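You operate a simulated robot arm through the tools that you are given. There is no shell and no other tool. Be economical: measure what you need, move in short steps, check, and stop when the job is done.

The job below is to be done with a simulated robot arm. You get a single attempt, and the scene is never put back.

TASK
Warm the left bowl of stew on the small hot plate.
Fine: Use the mid setting till it steams, then turn the knob back to low and switch off. The bowl stays on the plate; spill nothing. Leave the other bowls where they are.

The check looks at the end state, three seconds after you hand in, the way a careful person would. Anything else that was tipped, shoved, dropped, spilled or broken makes it a failure.

THE ROBOT
A 6-joint arm with a two-finger parallel gripper, fixed in place. Base frame: the origin is at the foot of the arm, x ahead of it, y to its left, z up; the work surface is at about z = 0.8. Units: m, degrees, N and s.
With the tool pointing down near the work surface it reaches from about 0.24 to 0.64 m from the base axis. Its first joint turns from -66.0 to 66.0 degrees. Payload 2.7 kg.
Tool frame: the origin (TCP) lies between the finger pads and is the grasp point; the fingertips stand 0.023 m ahead of it; z points along the fingers, y is the line along which they close. The gripper opens to 0.094 m. The fingers are 0.038 m wide and 0.01 m thick; the gripper's body (0.054 by 0.096 m) begins 0.039 m behind the TCP.
Orientation is that of the tool frame in the base frame, as [roll, pitch, yaw] about the fixed x, y, z axes, in that order (R = Rz(yaw) Ry(pitch) Rx(roll)). With the fingers straight down and closing along the base's y, the tool's x points along the base's -x, its y along +y and its z along -z.

THE INTERFACE
- The arm moves only by the tool nudge_tool. Its arguments are lists of equal length, an entry for each row: "translation": the shift along the tool's x, y, z in units of 300 mm (1.0 is 300 mm), a list of three; "rotation": the turn, a rotation vector about the tool's x, y, z in units of 180 degrees (1.0 is 180 degrees), a list of three; "hand": the gripper command, from -1 (shut) to 1 (fully open), values between in proportion. In form: {"translation": [[dx, dy, dz], ...], "rotation": [[rx, ry, rz], ...], "hand": [hand, ...]}. A call has 1 to 10 rows; each row is the pose to reach, as a shift and turn from the pose commanded when the call began, along the tool's axes at that moment. A call with a number of a shift or a turn outside -1 to 1 is refused whole. A row lasts 0.2 s, in which the tool goes at most 0.05 m and 8.6 degrees; a call with a longer step from one row to the next is refused whole, and so is a gripper value outside its range. A pose out of reach is approached as far as the arm can. The call stops where the force on the tool passes 40 N (or 10 N more than at its start, if that is more) or the arm is blocked; 0.2 s more then pass. Each finger travels about 0.045 m/s and halts on what it meets, pressing with about 42 N; the grip force reading is that of the motor and also rises with nothing between the fingers. The clock runs only during rows and for 0.2 s after the last one: add rows that repeat a pose to give the fingers time. It gives the time, the measured TCP pose, the force on the tool (base axes), the opening and the grip force at its end, in the units of the frame above (readings bear some noise), with the torque about the TCP (base axes, N m) and any sound that the robot's microphone picked up.
- Cameras (640 x 400 px; columns grow to the right, rows downward): "scene" is fixed at [0.0676, -0.4246, 1.4065]; the picture's right is [0.86, -0.52, 0.00], its down [-0.27, -0.45, -0.85] and it looks along [0.44, 0.73, -0.53] (base axes); focal length 333 px, centre (320, 200). "wrist" rides on the gripper at [0.086, 0.016, -0.075] in the tool frame; the picture's right is [-0.18, 0.98, 0.00], its down [-0.58, -0.11, -0.81] and it looks along [-0.79, -0.15, 0.59] (tool axes); focal length 243 px, centre (320, 200). There is no depth. A picture from a camera that has moved, and an enlarged one, comes with that camera's place and axes in the base frame and with its lens.
- capture(camera): a new picture of that camera. No time passes.
- close_up(camera, box): a new picture of the part [left, top, right, bottom] of that camera's present view, enlarged. No time passes.
- close_job(): hands the job in; it is judged then, once.

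Go step by step. Nothing tells you positions but the pictures and the camera data: compare them with the known pose of the tool, close in by small moves and look again before you grip or let go. The budget is 120 turns and 68 pictures, counting those below and the enlarged ones. Unless the task says otherwise, let go and move clear before handing in, and close with one line.

The tools are called after "Request:" as a command line: name --argument value ..., lists and objects as JSON in quotes. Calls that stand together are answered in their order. nudge_tool: Moves the arm, as the interface text tells. Its arguments: {"type":"object","properties":{"translation":{"type":"array"},"rotation":{"type":"array"},"hand":{"type":"array"}},"required":["translation","rotation","hand"]} The other tools are called the same way: capture (camera) takes a picture; close_up (camera, box) takes an enlarged picture of a part of a camera's view; close_job () hands the job in.

At the start:

```text
time: 0.0
eef_pos: [0.3884, 0.0822, 1.1809]
tcp_rot: [180.0, -0.1, -180.0]
ft_force: [0.5, 0.7, -0.1]
wrist_torque: [0.01, 0.01, -0.01]
finger_gap: 0.0942
finger_force: 0.1
```

scene: 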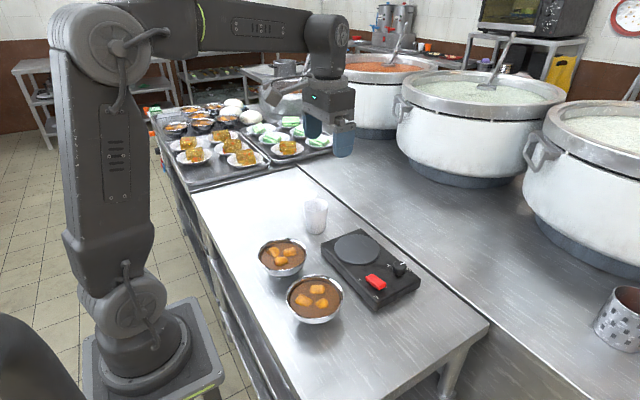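
wrist: 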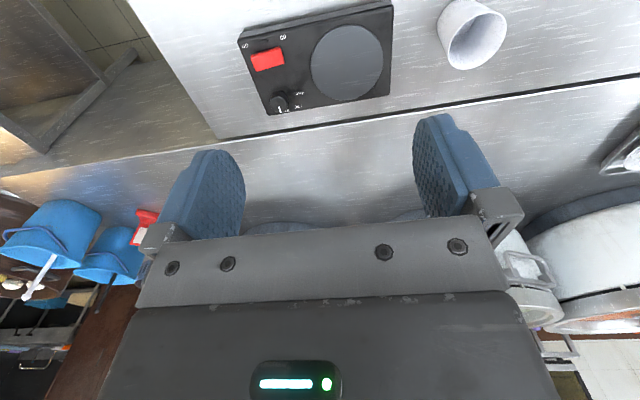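

I see two bowls of stew near the arm: the left one at about (0.32, 0.18), the other at about (0.32, 0.02). The hot plate disc is near (0.50, 0.10), with a red switch and a knob on its near side. I'll look closer first.

Request:
close_up --camera "scene" --box '[310, 220, 430, 320]'

Request:
close_up --camera "scene" --box '[240, 190, 360, 330]'

Request:
close_up --camera "wrist" --box '[230, 0, 400, 120]'

```text
4.00 times, centred on (370, 270) of scene
camera zoom: at [0.0676, -0.4246, 1.4065], right [0.86, -0.52, 0.0], down [-0.27, -0.45, -0.85], along [0.44, 0.73, -0.53], focal length 1333 px, centre (120, -80)
```

zoom: 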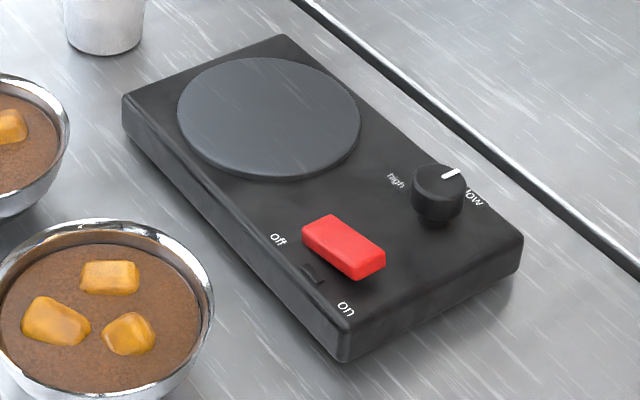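

```text
2.86 times, centred on (300, 260) of scene
camera zoom: at [0.0676, -0.4246, 1.4065], right [0.86, -0.52, 0.0], down [-0.27, -0.45, -0.85], along [0.44, 0.73, -0.53], focal length 952 px, centre (377, 29)
```

zoom: 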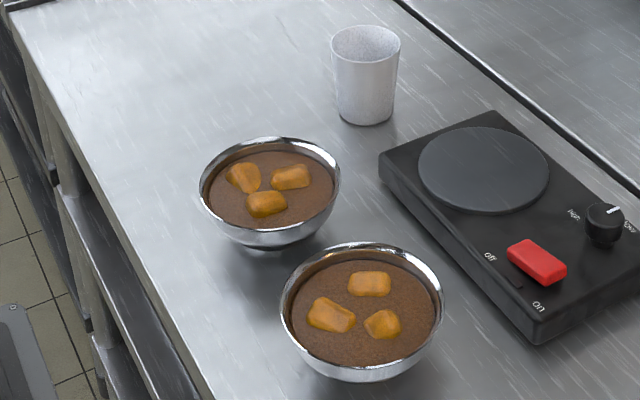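

```text
3.33 times, centred on (315, 60) of wrist
camera zoom: at [0.3015, 0.0983, 1.2556], right [0.18, 0.98, 0.0], down [0.58, -0.11, 0.81], along [0.79, -0.15, -0.59], focal length 809 px, centre (337, 667)
```

zoom: 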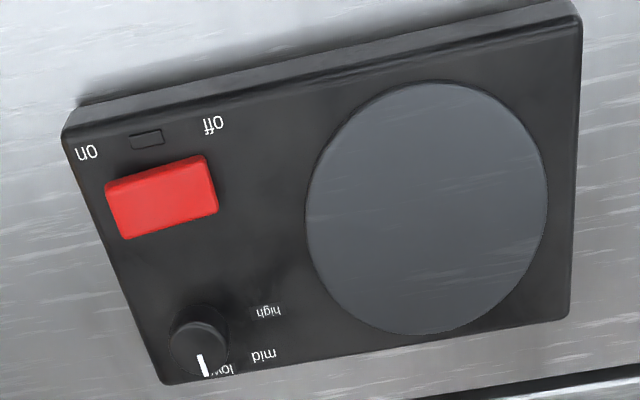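

The knob points at low, with mid and high counter-clockwise from it, and the switch is a red block between off and on. The bowls look wider than the gripper opens, so I'll check the rim and wall shape up close.

Request:
close_up --camera "scene" --box '[250, 225, 314, 285]'

Request:
close_up --camera "scene" --box '[350, 250, 420, 310]'

```text
6.67 times, centred on (282, 255) of scene
camera zoom: at [0.0676, -0.4246, 1.4065], right [0.86, -0.52, 0.0], down [-0.27, -0.45, -0.85], along [0.44, 0.73, -0.53], focal length 2222 px, centre (573, -167)
```

zoom: 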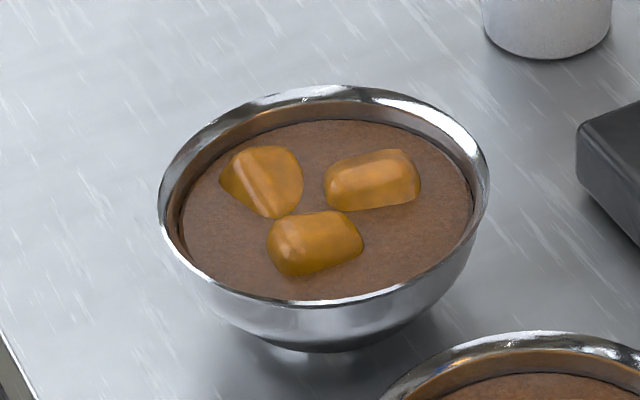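

```text
6.67 times, centred on (385, 280) of scene
camera zoom: at [0.0676, -0.4246, 1.4065], right [0.86, -0.52, 0.0], down [-0.27, -0.45, -0.85], along [0.44, 0.73, -0.53], focal length 2222 px, centre (-113, -333)
```

zoom: 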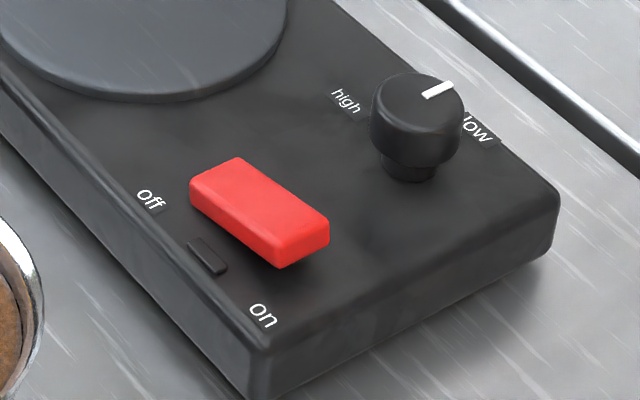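

Bowl rim is about 0.12–0.125 m across with the centre near (0.315, 0.17), so it needs a rim pinch. I'll bring the tool above its left (+y) rim and look with the wrist camera.

Request:
nudge_tool --translation '[[0.03, 0.061, 0.096], [0.061, 0.122, 0.193], [0.091, 0.183, 0.289], [0.122, 0.244, 0.385], [0.152, 0.304, 0.481], [0.182, 0.365, 0.578], [0.213, 0.426, 0.674], [0.243, 0.487, 0.77]]' --rotation '[[0, 0, 0], [0, 0, 0], [0, 0, 0], [0, 0, 0], [0, 0, 0], [0, 0, 0], [0, 0, 0], [0, 0, 0]]' --hand '[1, 1, 1, 1, 1, 1, 1, 1]'

Request:
capture --camera "wrist"

Request:
capture --camera "scene"

```text
time: 1.8
eef_pos: [0.3164, 0.2258, 0.9494]
tcp_rot: [180.0, 0.0, -180.0]
ft_force: [-0.7, 0.1, -0.1]
wrist_torque: [0.04, -0.02, -0.05]
finger_gap: 0.094
finger_force: 0.0
```

```text
60 pictures are left
camera wrist: at [0.2299, 0.2435, 1.0239], right [0.18, 0.98, 0.0], down [0.58, -0.11, 0.81], along [0.79, -0.15, -0.59], focal length 243 px, centre (320, 200)
```

wrist: 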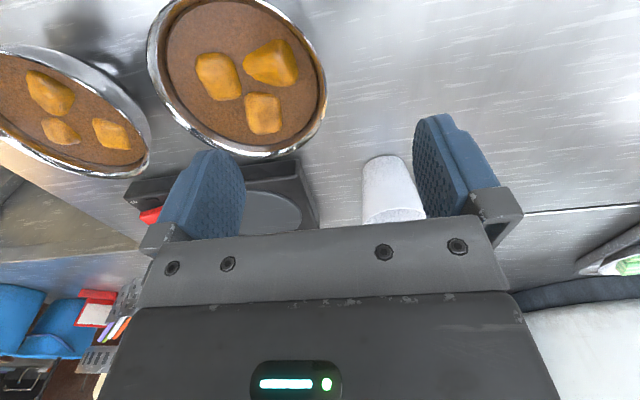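

```text
59 pictures are left
```

scene: 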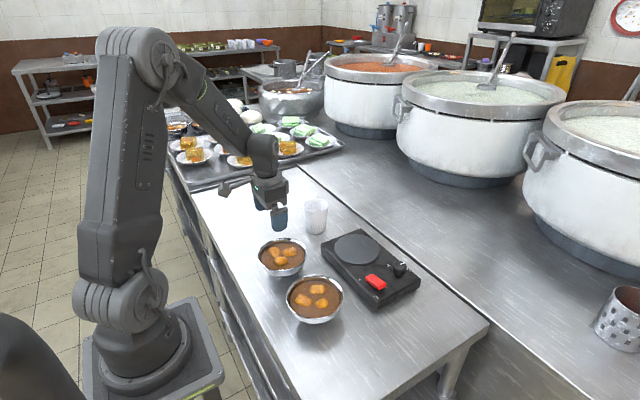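

The wrist and scene views agree on a rim centre of about (0.317, 0.169), radius 0.0615 and rim height z≈0.855. I'll swing the wrist camera round to see the bowl wall from the side.

Request:
nudge_tool --translation '[[0.02, 0.038, 0.0], [0.039, 0.077, 0.0], [0.059, 0.115, 0.0], [0.078, 0.154, 0.0], [0.098, 0.192, 0.01], [0.118, 0.23, 0.01], [0.137, 0.269, 0.01], [0.157, 0.307, 0.013]]' --rotation '[[0, 0, 0.042], [0, 0, 0.083], [0, 0, 0.125], [0, 0, 0.167], [0, 0, 0.208], [0, 0, 0.25], [0, 0, 0.292], [0, 0, 0.333]]' --hand '[1, 1, 1, 1, 1, 1, 1, 1]'

Request:
close_up --camera "wrist" --box '[220, 100, 440, 240]'

```text
time: 3.6
eef_pos: [0.2688, 0.3205, 0.9445]
tcp_rot: [-179.9, 0.1, 119.9]
ft_force: [-0.2, -0.5, 0.2]
wrist_torque: [-0.01, -0.06, 0.01]
finger_gap: 0.0939
finger_force: 0.1
```

```text
2.86 times, centred on (330, 170) of wrist
camera zoom: at [0.2396, 0.4037, 1.0204], right [0.94, 0.33, 0.0], down [0.2, -0.56, 0.81], along [0.27, -0.76, -0.59], focal length 693 px, centre (291, 286)
```

zoom: 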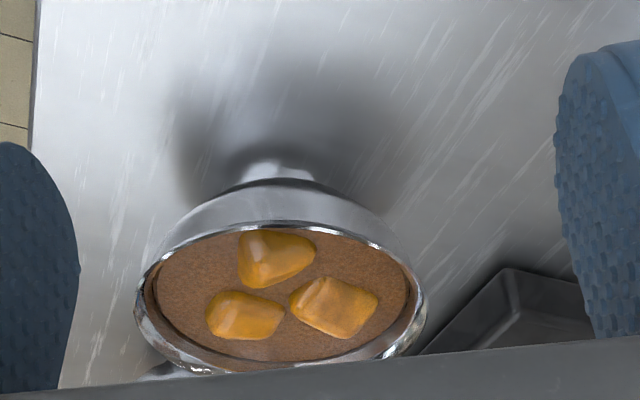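

Request:
close_up --camera "wrist" --box '[260, 145, 370, 235]'

```text
4.44 times, centred on (315, 190) of wrist
camera zoom: at [0.2396, 0.4037, 1.0204], right [0.94, 0.33, 0.0], down [0.2, -0.56, 0.81], along [0.27, -0.76, -0.59], focal length 1078 px, centre (342, 244)
```

zoom: 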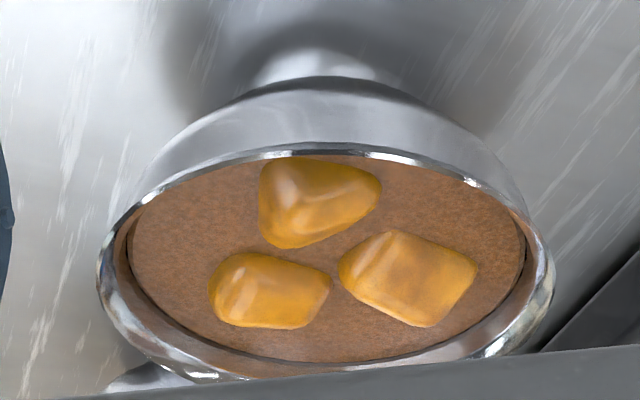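

The wall leans outward about 18–20° near the rim, and the stew sits about 12 mm below it. I'll grip the far-left rim (60° direction, between the chunks) with the gripper leaned 20° outward, so first I go to a hover with that yaw.

Request:
nudge_tool --translation '[[-0.094, 0.033, -0.012], [-0.188, 0.067, -0.024], [-0.282, 0.1, -0.035], [-0.376, 0.133, -0.047], [-0.376, 0.133, -0.047], [-0.376, 0.133, -0.047]]' --rotation '[[0, 0, -0.042], [0, 0, -0.083], [0, 0, -0.125], [0, 0, -0.1667], [0, 0, -0.1667], [0, 0, -0.1667]]' --hand '[0.5, 0, -0.4, -0.45, -0.45, -0.45]'

Request:
nudge_tool --translation '[[0, 0, 0], [0, 0, 0], [0, 0, 0], [0, 0, 0]]' --rotation '[[0.037, 0, 0], [0.074, 0, 0], [0.111, 0, 0], [0.111, 0, 0]]' --hand '[-0.45, -0.45, -0.45, -0.45]'

Request:
capture --camera "wrist"

Request:
close_up --camera "scene" --box '[230, 160, 360, 290]'

```text
time: 5.0
eef_pos: [0.359, 0.2413, 0.9591]
tcp_rot: [-179.9, 0.0, 150.1]
ft_force: [0.2, 0.0, -0.5]
wrist_torque: [-0.02, 0.01, 0.03]
finger_gap: 0.026
finger_force: 0.1
```

```text
time: 6.0
eef_pos: [0.3595, 0.2415, 0.9589]
tcp_rot: [-159.9, 0.0, 149.9]
ft_force: [-0.1, -0.2, 0.3]
wrist_torque: [0.04, -0.01, -0.01]
finger_gap: 0.0262
finger_force: 0.1
```

```text
56 pictures are left
camera wrist: at [0.3049, 0.321, 1.0244], right [0.62, 0.71, -0.34], down [0.59, -0.14, 0.79], along [0.52, -0.69, -0.5], focal length 243 px, centre (320, 200)
```

wrist: 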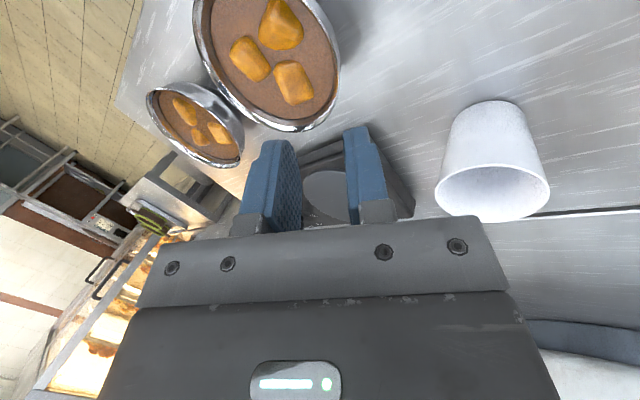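

```text
3.08 times, centred on (295, 225) of scene
camera zoom: at [0.0676, -0.4246, 1.4065], right [0.86, -0.52, 0.0], down [-0.27, -0.45, -0.85], along [0.44, 0.73, -0.53], focal length 1025 px, centre (397, 123)
```

zoom: 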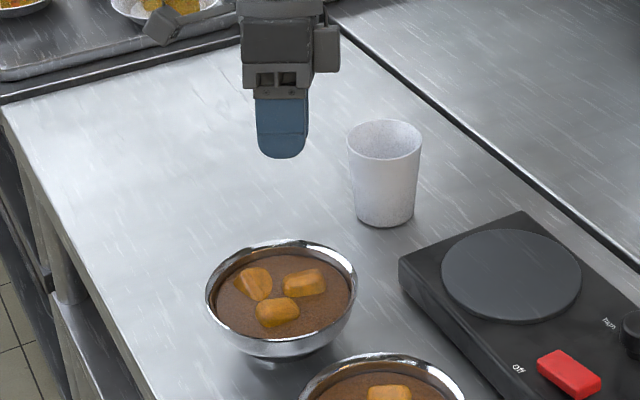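

The gripper hovers leaned out with a 26 mm gap. I'll come down to about 30 mm short of the grip pose and check alignment.

Request:
nudge_tool --translation '[[0, 0.014, 0.071], [0, 0.028, 0.143], [0, 0.0417, 0.214], [0, 0.0417, 0.214]]' --rotation '[[0, 0, 0], [0, 0, 0], [0, 0, 0], [0, 0, 0]]' --hand '[-0.45, -0.45, -0.45, -0.45]'

Request:
close_up --camera "wrist" --box '[200, 0, 440, 240]'

Request:
close_up --camera "scene" --box '[240, 190, 340, 280]'

```text
time: 7.0
eef_pos: [0.3533, 0.2328, 0.8956]
tcp_rot: [-160.0, 0.0, 150.1]
ft_force: [-0.7, -0.3, 0.2]
wrist_torque: [-0.01, -0.03, 0.01]
finger_gap: 0.0258
finger_force: 0.0
```

```text
1.67 times, centred on (320, 120) of wrist
camera zoom: at [0.2989, 0.3121, 0.96], right [0.62, 0.71, -0.34], down [0.59, -0.14, 0.8], along [0.52, -0.69, -0.51], focal length 404 px, centre (320, 333)
```

zoom: 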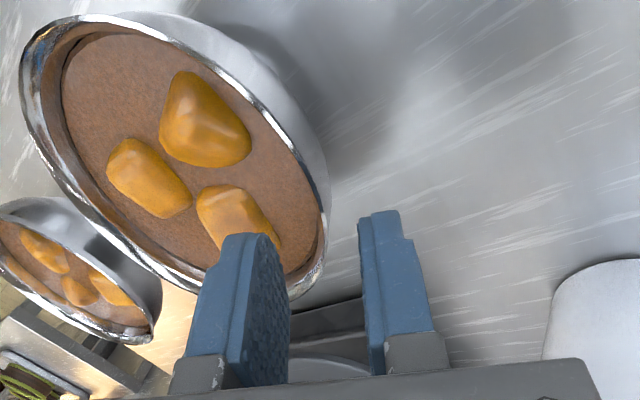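

```text
4.44 times, centred on (290, 235) of scene
camera zoom: at [0.0676, -0.4246, 1.4065], right [0.86, -0.52, 0.0], down [-0.27, -0.45, -0.85], along [0.44, 0.73, -0.53], focal length 1481 px, centre (453, 44)
```

zoom: 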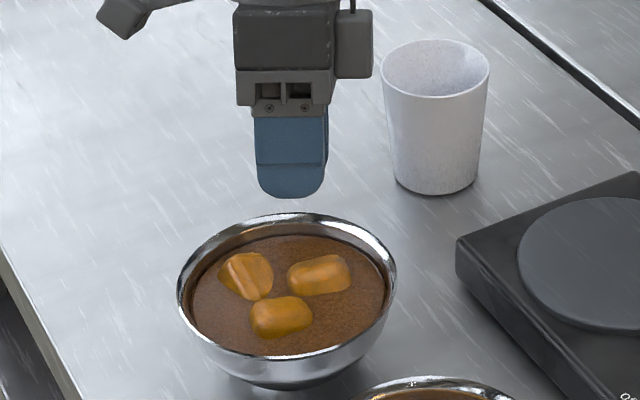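

Predicted rim point matches the picture within about 1 mm. I'll narrow the gap slightly and slide down along the finger direction to the grip depth.

Request:
nudge_tool --translation '[[0, 0, 0], [0, 0, 0.03], [0, 0, 0.06], [0, 0, 0.085], [0, 0, 0.1], [0, 0, 0.1]]' --rotation '[[0, 0, 0], [0, 0, 0], [0, 0, 0], [0, 0, 0], [0, 0, 0], [0, 0, 0]]' --hand '[-0.6, -0.6, -0.6, -0.6, -0.6, -0.6]'

Request:
close_up --camera "wrist" --box '[200, 0, 440, 240]'

Request:
close_up --camera "scene" --box '[240, 200, 330, 285]'

```text
time: 8.4
eef_pos: [0.3481, 0.2249, 0.8675]
tcp_rot: [-159.9, 0.1, 150.0]
ft_force: [1.1, -0.5, -0.7]
wrist_torque: [0.04, 0.0, 0.0]
finger_gap: 0.0191
finger_force: 0.0
```

```text
1.67 times, centred on (320, 120) of wrist
camera zoom: at [0.294, 0.3034, 0.9319], right [0.62, 0.71, -0.34], down [0.59, -0.14, 0.8], along [0.52, -0.69, -0.51], focal length 404 px, centre (320, 333)
```

zoom: 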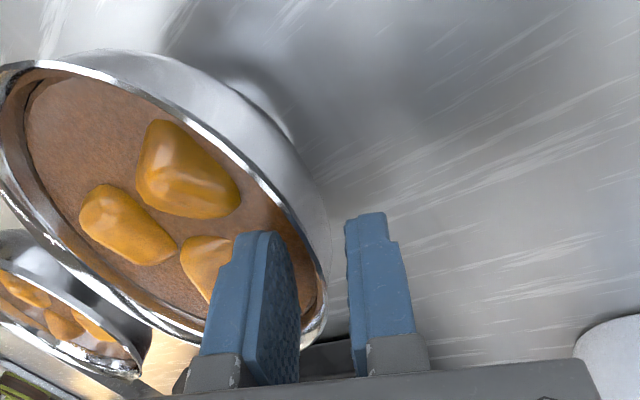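

```text
4.71 times, centred on (285, 242) of scene
camera zoom: at [0.0676, -0.4246, 1.4065], right [0.86, -0.52, 0.0], down [-0.27, -0.45, -0.85], along [0.44, 0.73, -0.53], focal length 1568 px, centre (485, 0)
```

zoom: 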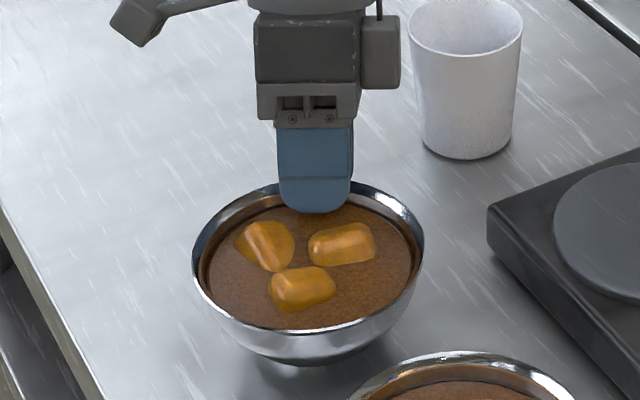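

The rim is between the fingers and the inner fingertip is just above the stew, clear of the chunks. Closing now.

Request:
nudge_tool --translation '[[0, 0, 0], [0, 0, 0], [0, 0, 0], [0, 0, 0]]' --rotation '[[0, 0, 0], [0, 0, 0], [0, 0, 0], [0, 0, 0]]' --hand '[-0.75, -0.85, -1, -1]'

Request:
close_up --camera "wrist" --box '[200, 0, 440, 240]'

Request:
close_up --camera "scene" --box '[240, 200, 330, 285]'

```text
time: 9.4
eef_pos: [0.3476, 0.223, 0.8693]
tcp_rot: [-160.0, -0.1, 150.1]
ft_force: [-3.5, -4.6, 11.3]
wrist_torque: [-0.65, 0.18, -0.07]
finger_gap: 0.0083
finger_force: 42.1
```

```text
1.67 times, centred on (320, 120) of wrist
camera zoom: at [0.2939, 0.3033, 0.9324], right [0.62, 0.71, -0.34], down [0.59, -0.14, 0.79], along [0.52, -0.69, -0.5], focal length 404 px, centre (320, 333)
```

zoom: 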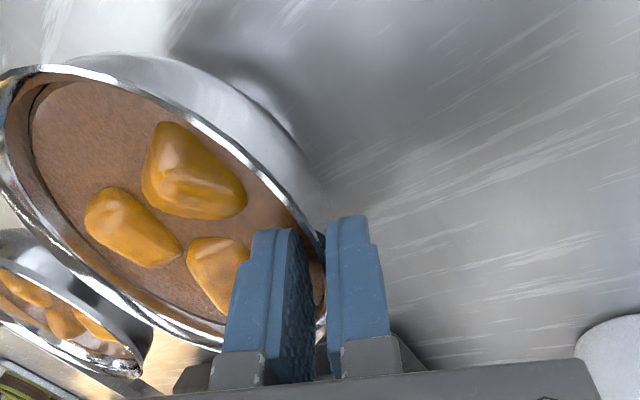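

```text
4.71 times, centred on (285, 242) of scene
camera zoom: at [0.0674, -0.4248, 1.4064], right [0.86, -0.52, 0.0], down [-0.27, -0.45, -0.85], along [0.44, 0.73, -0.53], focal length 1568 px, centre (485, 0)
```

zoom: 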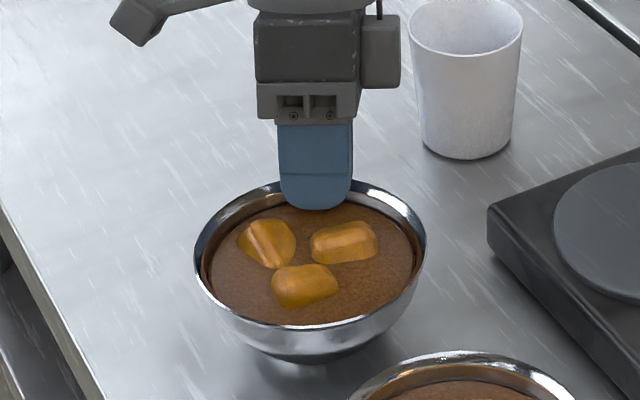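

Grip holds with 42 N on the rim (8 mm reading across the curved wall). I'll lift straight up by 15 mm and check that the bowl stays level.

Request:
nudge_tool --translation '[[0, -0.0043, -0.0117], [0, -0.0085, -0.0235], [0, -0.0128, -0.0352], [0, -0.0171, -0.047], [0, -0.0171, -0.047]]' --rotation '[[0, 0, 0], [0, 0, 0], [0, 0, 0], [0, 0, 0], [0, 0, 0]]' --hand '[-1, -1, -1, -1, -1]'

Request:
close_up --camera "wrist" --box '[200, 0, 440, 240]'

Request:
close_up --camera "scene" --box '[240, 200, 330, 285]'

```text
time: 10.6
eef_pos: [0.3485, 0.2236, 0.8817]
tcp_rot: [-160.1, 0.0, 150.1]
ft_force: [0.5, 0.3, -3.0]
wrist_torque: [0.12, -0.12, 0.0]
finger_gap: 0.0061
finger_force: 42.0
```

```text
1.67 times, centred on (320, 120) of wrist
camera zoom: at [0.2944, 0.3036, 0.9463], right [0.62, 0.71, -0.34], down [0.59, -0.14, 0.8], along [0.52, -0.69, -0.51], focal length 404 px, centre (320, 333)
```

zoom: 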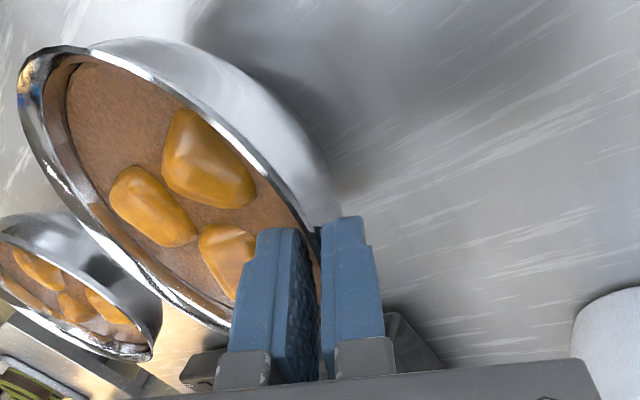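

```text
4.71 times, centred on (285, 242) of scene
camera zoom: at [0.0676, -0.4246, 1.4065], right [0.86, -0.52, 0.0], down [-0.27, -0.45, -0.85], along [0.44, 0.73, -0.53], focal length 1568 px, centre (485, 0)
```

zoom: 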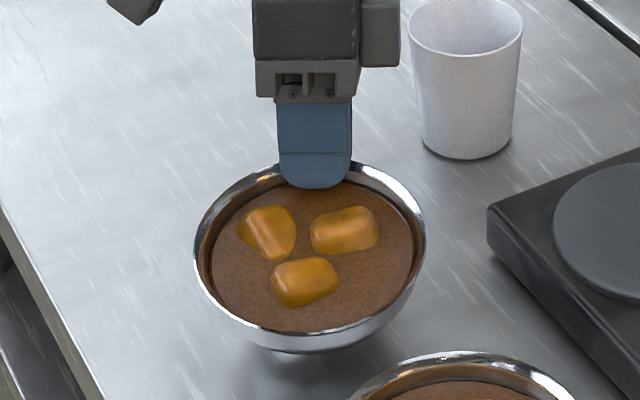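

The bowl sagged about 13° toward its centre as the pads aligned to the wall, with nothing spilled yet. Leaning the gripper further outward by that amount levels it, so I'll do that gently before lifting further.

Request:
nudge_tool --translation '[[0, 0, 0], [0, 0, 0], [0, 0, 0], [0, 0, 0], [0, 0, 0]]' --rotation '[[0.018, 0, 0], [0.036, 0, 0], [0.054, 0, 0], [0.072, 0, 0], [0.072, 0, 0]]' --hand '[-1, -1, -1, -1, -1]'

Request:
close_up --camera "wrist" --box '[200, 0, 440, 240]'

Request:
close_up --camera "scene" --box '[240, 200, 330, 285]'

```text
time: 11.8
eef_pos: [0.3486, 0.2248, 0.8821]
tcp_rot: [-147.0, 0.0, 150.1]
ft_force: [0.5, -0.9, -3.5]
wrist_torque: [0.19, -0.09, -0.01]
finger_gap: 0.0062
finger_force: 41.8
```

```text
1.67 times, centred on (320, 120) of wrist
camera zoom: at [0.3011, 0.3151, 0.9357], right [0.57, 0.62, -0.54], down [0.68, 0.01, 0.74], along [0.46, -0.78, -0.42], focal length 404 px, centre (320, 333)
```

zoom: 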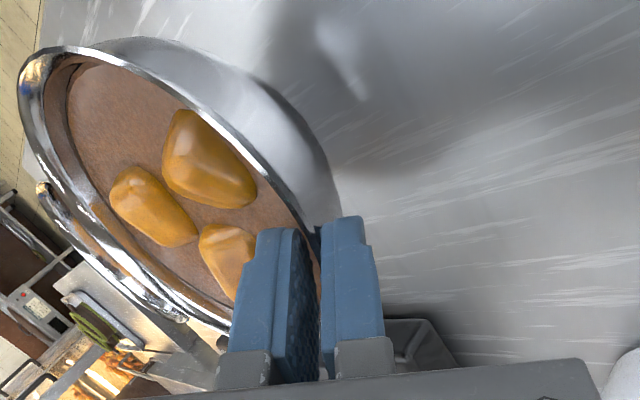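

```text
4.71 times, centred on (285, 242) of scene
camera zoom: at [0.0676, -0.4246, 1.4065], right [0.86, -0.52, 0.0], down [-0.27, -0.45, -0.85], along [0.44, 0.73, -0.53], focal length 1568 px, centre (485, 0)
```

zoom: 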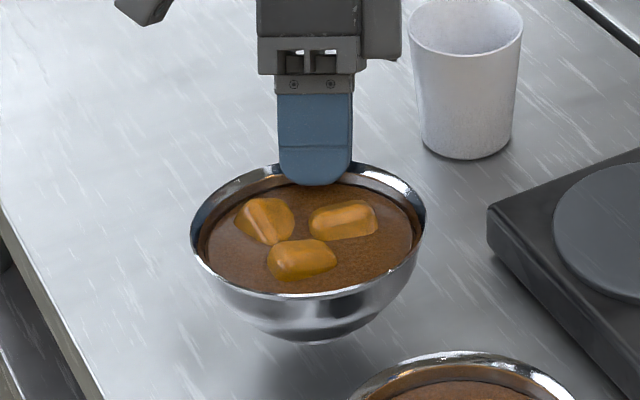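

Now it is over-corrected by about 4–5° (near edge slightly high). I'll raise it 55 mm while leaning back 4°.

Request:
nudge_tool --translation '[[0, -0.0143, -0.022], [0, -0.0285, -0.0439], [0, -0.0428, -0.0659], [0, -0.0571, -0.0879], [0, -0.0714, -0.1099], [0, -0.0856, -0.1318], [0, -0.0999, -0.1538], [0, -0.0999, -0.1538]]' --rotation '[[-0.005, 0, 0], [-0.01, 0, 0], [-0.015, 0, 0], [-0.02, 0, 0], [-0.023, 0, 0], [-0.023, 0, 0], [-0.023, 0, 0], [-0.023, 0, 0]]' --hand '[-1, -1, -1, -1, -1, -1, -1, -1]'

Request:
capture --camera "wrist"

Request:
close_up --camera "scene" --box '[240, 170, 330, 255]'

```text
time: 13.6
eef_pos: [0.3491, 0.2253, 0.938]
tcp_rot: [-151.2, 0.0, 150.1]
ft_force: [-0.3, -0.2, -4.5]
wrist_torque: [0.16, -0.12, -0.02]
finger_gap: 0.0059
finger_force: 42.2
```

```text
44 pictures are left
camera wrist: at [0.299, 0.3126, 0.9952], right [0.59, 0.65, -0.47], down [0.65, -0.04, 0.76], along [0.48, -0.76, -0.45], focal length 243 px, centre (320, 200)
```

wrist: 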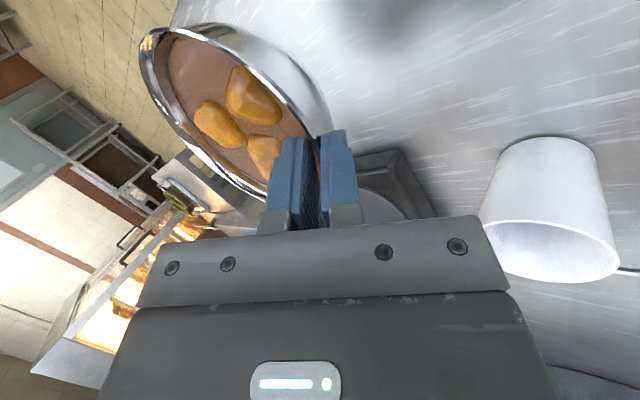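

```text
4.71 times, centred on (285, 212) of scene
camera zoom: at [0.0676, -0.4246, 1.4065], right [0.86, -0.52, 0.0], down [-0.27, -0.45, -0.85], along [0.44, 0.73, -0.53], focal length 1568 px, centre (485, 141)
```

zoom: 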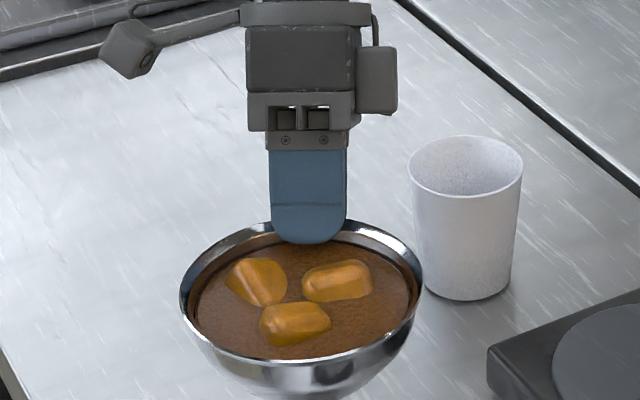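

The bowl is level and lifted, with its centre at about (0.316, 0.167). The hot plate disc is at about (0.497, 0.105) with its top near z≈0.832, so I'll carry it over smoothly at this height.

Request:
nudge_tool --translation '[[-0.0188, 0.0032, -0.0018], [-0.0626, 0.0107, -0.0059], [-0.1377, 0.0236, -0.0131], [-0.2253, 0.0386, -0.0214], [-0.3129, 0.0537, -0.0297], [-0.4004, 0.0687, -0.038], [-0.488, 0.0837, -0.0463], [-0.5631, 0.0966, -0.0535], [-0.6069, 0.1041, -0.0576], [-0.6257, 0.1073, -0.0594]]' --rotation '[[0, 0, 0], [0, 0, 0], [0, 0, 0], [0, 0, 0], [0, 0, 0], [0, 0, 0], [0, 0, 0], [0, 0, 0], [0, 0, 0], [0, 0, 0]]' --hand '[-1, -1, -1, -1, -1, -1, -1, -1, -1, -1]'

Request:
close_up --camera "scene" --box '[290, 165, 430, 310]'

Request:
capture --camera "wrist"

```text
time: 15.8
eef_pos: [0.5298, 0.1607, 0.9365]
tcp_rot: [-151.1, 0.0, 150.2]
ft_force: [-0.5, 0.1, -3.4]
wrist_torque: [0.17, -0.1, 0.03]
finger_gap: 0.0061
finger_force: 41.9
```

```text
2.76 times, centred on (360, 238) of scene
camera zoom: at [0.0676, -0.4246, 1.4065], right [0.86, -0.52, 0.0], down [-0.27, -0.45, -0.85], along [0.44, 0.73, -0.53], focal length 919 px, centre (210, 97)
```

zoom: 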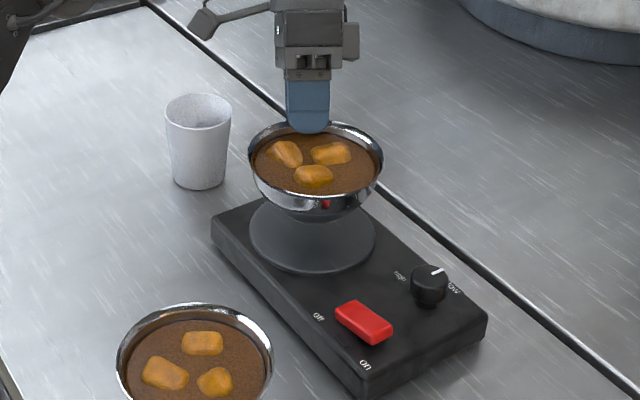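

```text
41 pictures are left
camera wrist: at [0.4802, 0.2491, 0.9939], right [0.59, 0.65, -0.47], down [0.65, -0.04, 0.76], along [0.48, -0.76, -0.45], focal length 243 px, centre (320, 200)
```

wrist: 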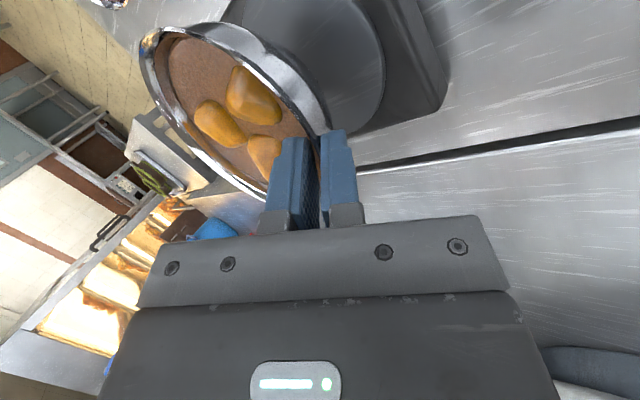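

The bowl is above the disc and still level, and the camera body clears the cup. I'll lower it 30 mm, then creep down.

Request:
nudge_tool --translation '[[0, 0.0097, 0.0175], [0, 0.0194, 0.035], [0, 0.0291, 0.0525], [0, 0.0388, 0.07], [0, 0.0485, 0.0875], [0, 0.0485, 0.0875]]' --rotation '[[0, 0, 0], [0, 0, 0], [0, 0, 0], [0, 0, 0], [0, 0, 0], [0, 0, 0]]' --hand '[-1, -1, -1, -1, -1, -1]'

Request:
nudge_tool --translation '[[0, 0.0032, 0.0058], [0, 0.0032, 0.0058]]' --rotation '[[0, 0, 0], [0, 0, 0]]' --hand '[-1, -1]'

Request:
nudge_tool --translation '[[0, 0.0032, 0.0058], [0, 0.0032, 0.0058]]' --rotation '[[0, 0, 0], [0, 0, 0]]' --hand '[-1, -1]'

Request:
close_up --camera "scene" --box '[290, 165, 430, 310]'

```text
time: 17.2
eef_pos: [0.5296, 0.1621, 0.9095]
tcp_rot: [-151.3, 0.2, 150.1]
ft_force: [-1.8, 3.5, 20.7]
wrist_torque: [-0.36, 0.64, -0.14]
finger_gap: 0.0061
finger_force: 41.8
```

```text
time: 17.8
eef_pos: [0.5303, 0.1633, 0.9069]
tcp_rot: [-151.4, 0.2, 150.2]
ft_force: [1.0, 4.5, 28.8]
wrist_torque: [-0.57, 0.44, -0.03]
finger_gap: 0.0064
finger_force: 41.7
```

```text
time: 18.4
eef_pos: [0.5302, 0.1621, 0.9054]
tcp_rot: [-151.4, 0.3, 150.1]
ft_force: [-1.2, 2.5, 29.9]
wrist_torque: [-0.75, 0.45, -0.07]
finger_gap: 0.0061
finger_force: 41.8
```

```text
2.76 times, centred on (360, 238) of scene
camera zoom: at [0.067, -0.4246, 1.4065], right [0.86, -0.52, 0.0], down [-0.27, -0.45, -0.85], along [0.44, 0.73, -0.53], focal length 919 px, centre (210, 97)
```

zoom: 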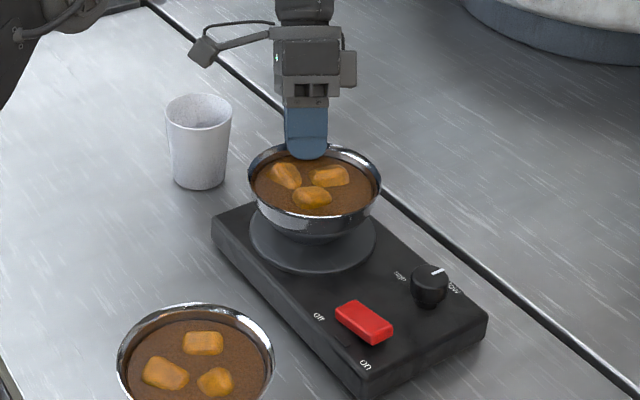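

The bowl touched down on the disc and I'm pressing about 30 N. I'll back off a few millimetres to unload before releasing.

Request:
nudge_tool --translation '[[0, -0.0048, -0.0088], [0, -0.0081, -0.0146], [0, -0.0081, -0.0146]]' --rotation '[[0, 0, 0], [0, 0, 0], [0, 0, 0]]' --hand '[-1, -1, -1]'

Request:
close_up --camera "scene" --box '[315, 190, 405, 275]'

```text
time: 19.2
eef_pos: [0.5281, 0.162, 0.9052]
tcp_rot: [-151.2, -0.3, 150.1]
ft_force: [0.1, -1.2, 1.0]
wrist_torque: [-0.06, -0.07, 0.03]
finger_gap: 0.0059
finger_force: 42.3
```

```text
4.71 times, centred on (360, 232) of scene
camera zoom: at [0.0675, -0.4246, 1.4064], right [0.86, -0.52, 0.0], down [-0.27, -0.45, -0.85], along [0.44, 0.73, -0.53], focal length 1568 px, centre (132, 47)
```

zoom: 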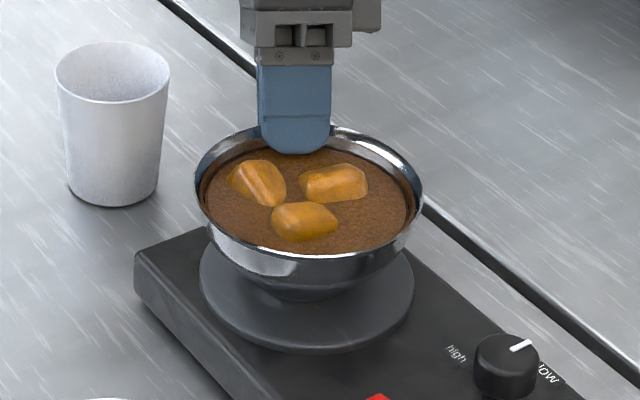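

Unloaded to about 1 N, and the bowl sits well centred on the disc. Opening gently to a 25 mm gap.

Request:
nudge_tool --translation '[[0, 0, 0], [0, 0, 0], [0, 0, 0], [0, 0, 0], [0, 0, 0]]' --rotation '[[0, 0, 0], [0, 0, 0], [0, 0, 0], [0, 0, 0], [0, 0, 0]]' --hand '[-0.85, -0.75, -0.62, -0.5, -0.5]'

Request:
close_up --camera "scene" --box '[315, 190, 405, 275]'

Request:
close_up --camera "wrist" --box '[120, 0, 440, 240]'

```text
time: 20.4
eef_pos: [0.53, 0.1636, 0.9084]
tcp_rot: [-151.1, 0.0, 150.0]
ft_force: [0.2, -0.3, 0.0]
wrist_torque: [0.02, 0.02, 0.04]
finger_gap: 0.0234
finger_force: 0.1
```

```text
4.71 times, centred on (360, 232) of scene
camera zoom: at [0.0676, -0.4246, 1.4065], right [0.86, -0.52, 0.0], down [-0.27, -0.45, -0.85], along [0.44, 0.73, -0.53], focal length 1568 px, centre (132, 47)
```

zoom: 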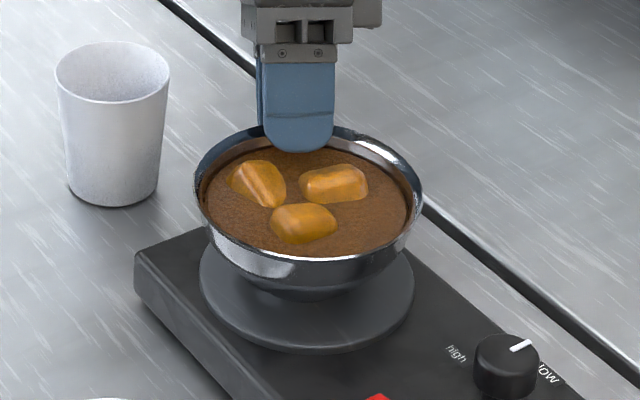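

```text
1.67 times, centred on (280, 120) of wrist
camera zoom: at [0.48, 0.2499, 0.9662], right [0.59, 0.65, -0.47], down [0.65, -0.04, 0.76], along [0.48, -0.76, -0.45], focal length 404 px, centre (387, 333)
```

zoom: 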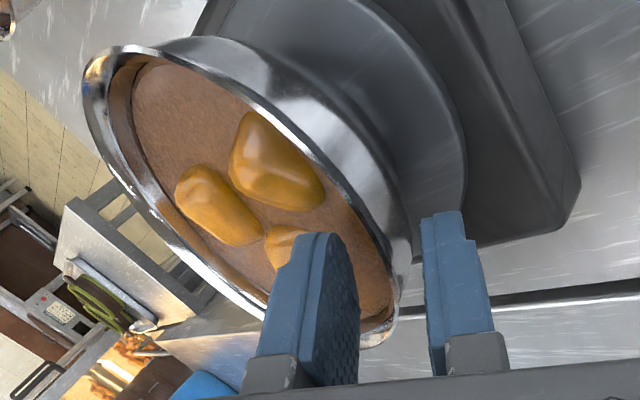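

Bowl rests free and level on the disc. Retreating along the finger axis, then straightening the tool to vertical.

Request:
nudge_tool --translation '[[0, 0, -0.05], [0, 0, -0.1], [0, 0, -0.2], [0, 0, -0.3], [0, 0, -0.4], [0, 0, -0.45]]' --rotation '[[0, 0, 0], [0, 0, 0], [0, 0, 0], [0, 0, 0], [0, 0, 0], [0, 0, 0]]' --hand '[-0.5, -0.5, -0.5, -0.5, -0.5, -0.5]'

Request:
nudge_tool --translation '[[0, 0, 0], [0, 0, 0], [0, 0, 0], [0, 0, 0]]' --rotation '[[-0.04, 0, 0], [-0.08, 0, 0], [-0.12, 0, 0], [-0.16, 0, 0]]' --hand '[-0.5, -0.5, -0.5, -0.5]'

Request:
close_up --camera "scene" --box '[310, 190, 430, 310]'

```text
time: 21.8
eef_pos: [0.5328, 0.2009, 1.0104]
tcp_rot: [-151.2, 0.0, 150.1]
ft_force: [-0.5, 0.0, 0.4]
wrist_torque: [-0.02, 0.04, 0.0]
finger_gap: 0.0234
finger_force: 0.0
out of reach, approached as far as the arm can: row 4, 5, 6
```

```text
time: 22.8
eef_pos: [0.5326, 0.2023, 1.0114]
tcp_rot: [-180.0, -0.1, 150.1]
ft_force: [-0.8, 0.1, -0.4]
wrist_torque: [0.02, -0.02, -0.02]
finger_gap: 0.0236
finger_force: 0.0
```

```text
3.33 times, centred on (370, 250) of scene
camera zoom: at [0.0676, -0.4246, 1.4065], right [0.86, -0.52, 0.0], down [-0.27, -0.45, -0.85], along [0.44, 0.73, -0.53], focal length 1111 px, centre (153, 33)
```

zoom: 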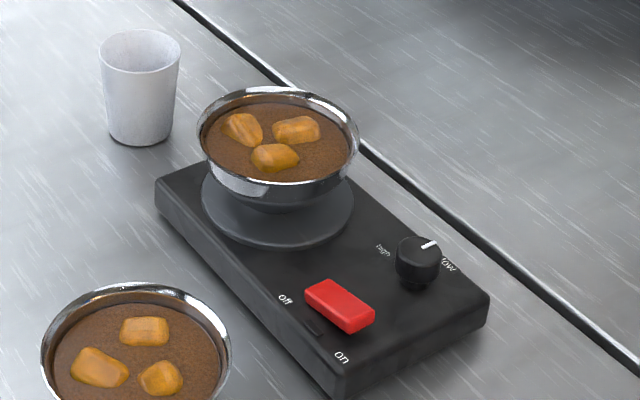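

The bowl is on the plate with nothing disturbed. The knob is at about (0.530, −0.019) with its top near z≈0.865, low at 0°, mid at 45° and high at 90° (counter-clockwise). I'll move above it with the gripper axis at 45°, so a 45° turn ends square.

Request:
nudge_tool --translation '[[-0.05, -0.09, 0], [-0.11, -0.197, 0], [-0.175, -0.313, 0.02], [-0.24, -0.429, 0.04], [-0.3, -0.536, 0.07], [-0.345, -0.616, 0.09], [-0.36, -0.643, 0.1], [-0.36, -0.643, 0.1]]' --rotation '[[0, 0, 0.02], [0, 0, 0.04], [0, 0, 0.06], [0, 0, 0.0833], [0, 0, 0.0833], [0, 0, 0.0833], [0, 0, 0.0833], [0, 0, 0.0833]]' --hand '[-0.4, -0.2, 0, 0.2, 0.2, 0.2, 0.2, 0.2]'

Request:
capture --camera "wrist"

Request:
capture --camera "scene"

```text
time: 24.6
eef_pos: [0.5287, -0.0196, 0.9811]
tcp_rot: [180.0, 0.0, 135.1]
ft_force: [-0.5, -0.4, 0.4]
wrist_torque: [0.02, -0.02, -0.03]
finger_gap: 0.0562
finger_force: 0.0
```

```text
35 pictures are left
camera wrist: at [0.4787, 0.0537, 1.0559], right [0.82, 0.57, 0.0], down [0.33, -0.49, 0.81], along [0.46, -0.66, -0.59], focal length 243 px, centre (320, 200)
```

wrist: 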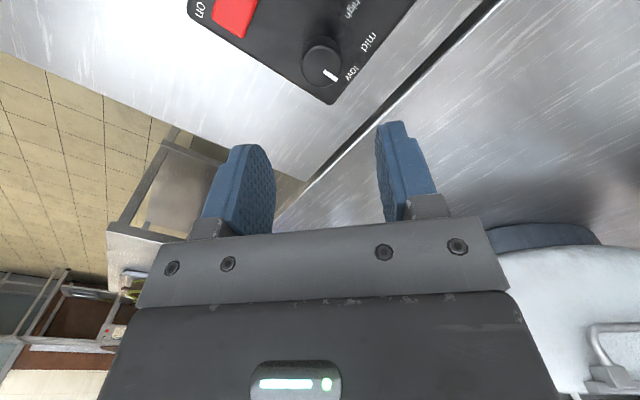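

```text
34 pictures are left
```

scene: 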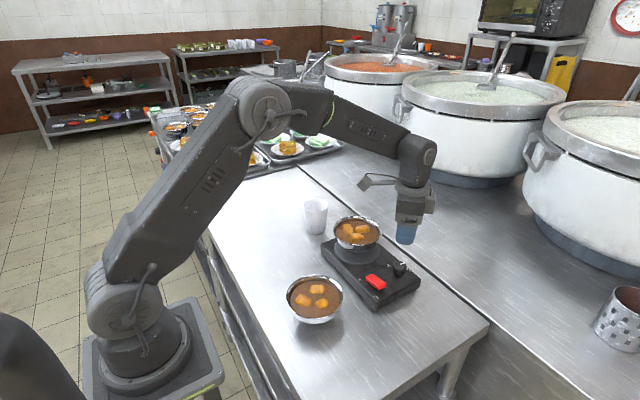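

The wrist view puts the knob at (0.532, −0.0175). I'll descend with a 56 mm gap so the fingers straddle it, stopping with the tips just above the plate.

Request:
nudge_tool --translation '[[-0.003, 0.0125, 0.08], [-0.003, 0.0125, 0.16], [-0.003, 0.0125, 0.23], [-0.003, 0.0125, 0.28], [-0.003, 0.0125, 0.28]]' --rotation '[[0, 0, 0], [0, 0, 0], [0, 0, 0], [0, 0, 0], [0, 0, 0]]' --hand '[0.2, 0.2, 0.2, 0.2, 0.2]'

Request:
close_up --camera "scene" --box '[330, 190, 440, 300]'

Request:
close_up --camera "wrist" --box '[180, 0, 460, 240]'

```text
time: 25.8
eef_pos: [0.5304, -0.0174, 0.896]
tcp_rot: [-180.0, 0.0, 135.1]
ft_force: [-0.1, 0.2, 0.2]
wrist_torque: [-0.01, 0.0, 0.0]
finger_gap: 0.0562
finger_force: 0.0
```

```text
3.64 times, centred on (385, 245) of scene
camera zoom: at [0.0676, -0.4246, 1.4065], right [0.86, -0.52, 0.0], down [-0.27, -0.45, -0.85], along [0.44, 0.73, -0.53], focal length 1212 px, centre (84, 36)
```

zoom: 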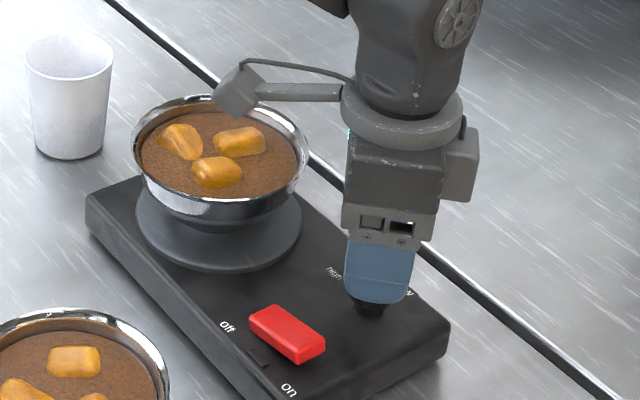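

```text
1.67 times, centred on (320, 120) of wrist
camera zoom: at [0.4817, 0.0552, 0.9716], right [0.82, 0.57, 0.0], down [0.33, -0.49, 0.81], along [0.46, -0.66, -0.59], focal length 404 px, centre (320, 333)
```

zoom: 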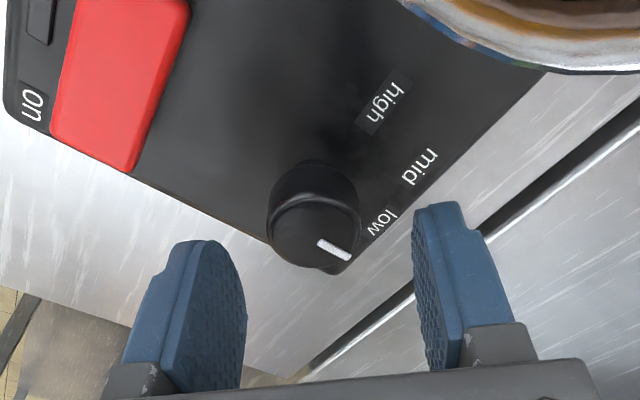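

The knob is centred between the fingers. Descending 24 mm and closing on it.

Request:
nudge_tool --translation '[[0, 0, 0.03], [0, 0, 0.06], [0, 0, 0.08], [0, 0, 0.08]]' --rotation '[[0, 0, 0], [0, 0, 0], [0, 0, 0], [0, 0, 0]]' --hand '[0.2, 0.2, 0.2, 0.2]'

Request:
nudge_tool --translation '[[0, 0, 0], [0, 0, 0], [0, 0, 0], [0, 0, 0]]' --rotation '[[0, 0, 0], [0, 0, 0], [0, 0, 0], [0, 0, 0]]' --hand '[-0.1, -0.3, -0.45, -0.5]'

Request:
close_up --camera "wrist" --box '[180, 0, 460, 240]'

```text
time: 26.8
eef_pos: [0.5319, -0.0172, 0.8727]
tcp_rot: [-180.0, 0.1, 135.0]
ft_force: [-0.6, -0.4, 0.2]
wrist_torque: [-0.02, -0.01, 0.02]
finger_gap: 0.0563
finger_force: 0.1
```

```text
time: 27.8
eef_pos: [0.5323, -0.0185, 0.8723]
tcp_rot: [180.0, 0.0, 135.0]
ft_force: [-4.5, -14.7, 1.0]
wrist_torque: [-0.09, 0.09, 0.12]
finger_gap: 0.0317
finger_force: 18.0
```

```text
1.67 times, centred on (320, 120) of wrist
camera zoom: at [0.4822, 0.055, 0.947], right [0.82, 0.57, 0.0], down [0.33, -0.49, 0.81], along [0.46, -0.67, -0.59], focal length 404 px, centre (320, 333)
```

zoom: 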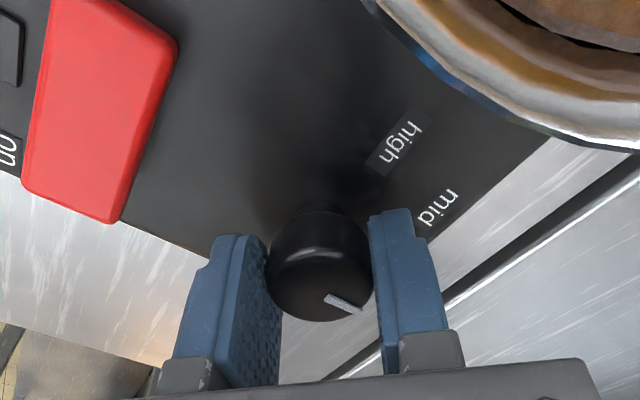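

Holding the knob (32 mm), with a sideways force of about 15 N, so I'm slightly off centre. I'll shift about 3 mm to relax it before turning.

Request:
nudge_tool --translation '[[-0.0047, -0.0094, 0], [-0.0047, -0.0094, 0]]' --rotation '[[0, 0, 0], [0, 0, 0]]' --hand '[-0.5, -0.5]'

```text
time: 28.4
eef_pos: [0.5321, -0.0181, 0.8718]
tcp_rot: [180.0, 0.0, 135.2]
ft_force: [2.4, 3.9, -0.9]
wrist_torque: [-0.34, -0.67, 0.0]
finger_gap: 0.0312
finger_force: 42.1
```

Force is now small. Turning 45° counter-clockwise to mid.

Request:
nudge_tool --translation '[[0, 0, 0], [0, 0, 0], [0, 0, 0], [0, 0, 0], [0, 0, 0], [0, 0, 0], [0, 0, 0], [0, 0, 0], [0, 0, 0]]' --rotation '[[0, 0, -0.031], [0, 0, -0.0625], [0, 0, -0.094], [0, 0, -0.125], [0, 0, -0.156], [0, 0, -0.1875], [0, 0, -0.219], [0, 0, -0.25], [0, 0, -0.25]]' --hand '[-0.5, -0.5, -0.5, -0.5, -0.5, -0.5, -0.5, -0.5, -0.5]'

Request:
close_up --camera "wrist" --box '[180, 0, 460, 240]'

```text
time: 30.4
eef_pos: [0.5308, -0.0193, 0.8739]
tcp_rot: [180.0, -0.1, -179.8]
ft_force: [-4.8, 5.2, 0.1]
wrist_torque: [-0.01, 0.7, 0.02]
finger_gap: 0.0309
finger_force: 42.0
```

```text
1.67 times, centred on (320, 120) of wrist
camera zoom: at [0.445, -0.0034, 0.9476], right [0.18, 0.98, 0.0], down [0.58, -0.11, 0.81], along [0.79, -0.15, -0.59], focal length 404 px, centre (320, 333)
```

zoom: 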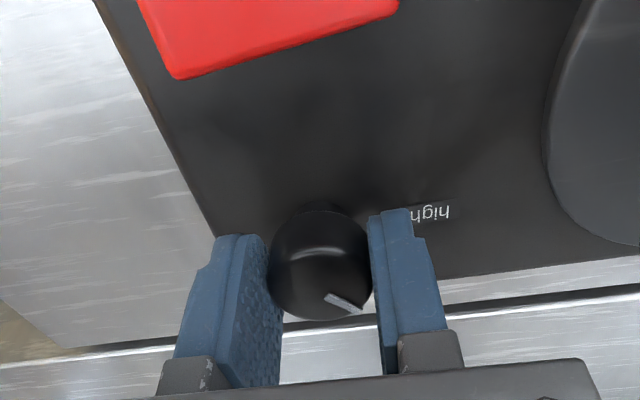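

The knob turned with the gripper. Releasing and rising to confirm the pointer is at mid.

Request:
nudge_tool --translation '[[0, 0, 0], [0, 0, 0], [0, 0, 0], [0, 0, -0.05], [0, 0, -0.12], [0, 0, -0.22], [0, 0, -0.3]]' --rotation '[[0, 0, 0], [0, 0, 0], [0, 0, 0], [0, 0, 0], [0, 0, 0], [0, 0, 0], [0, 0, 0]]' --hand '[-0.2, 0, 0.1, 0.1, 0.1, 0.1, 0.1]'

Request:
capture --camera "wrist"

Request:
close_up --camera "scene" --box '[330, 190, 440, 310]'

```text
time: 32.0
eef_pos: [0.5313, -0.0196, 0.9632]
tcp_rot: [-179.9, 0.0, -179.9]
ft_force: [0.0, -0.8, 0.0]
wrist_torque: [0.02, -0.03, 0.0]
finger_gap: 0.0516
finger_force: 0.1
```

```text
29 pictures are left
camera wrist: at [0.445, -0.0026, 1.0376], right [0.18, 0.98, 0.0], down [0.58, -0.11, 0.81], along [0.79, -0.15, -0.59], focal length 243 px, centre (320, 200)
```

wrist: 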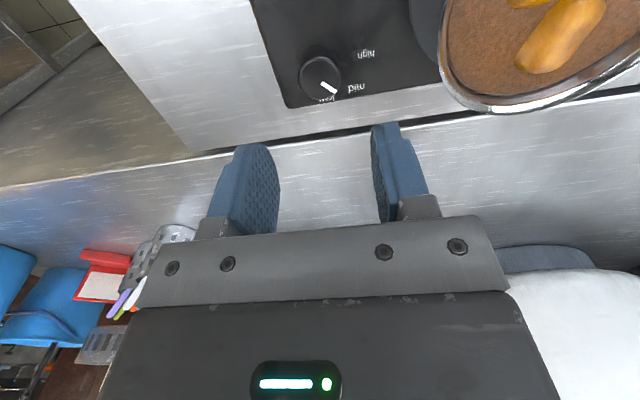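

```text
3.33 times, centred on (385, 250) of scene
camera zoom: at [0.0675, -0.4246, 1.4065], right [0.86, -0.52, 0.0], down [-0.27, -0.45, -0.85], along [0.44, 0.73, -0.53], focal length 1111 px, centre (103, 33)
```

zoom: 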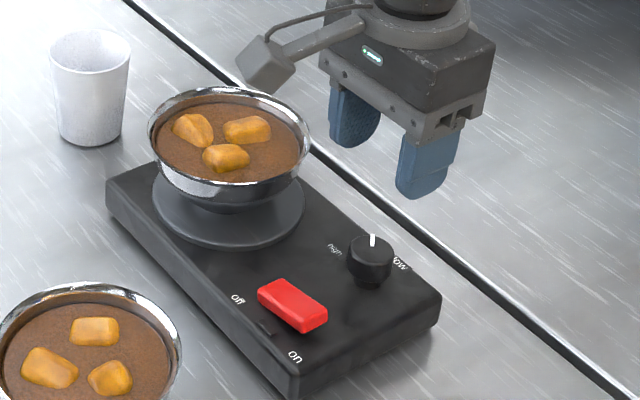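

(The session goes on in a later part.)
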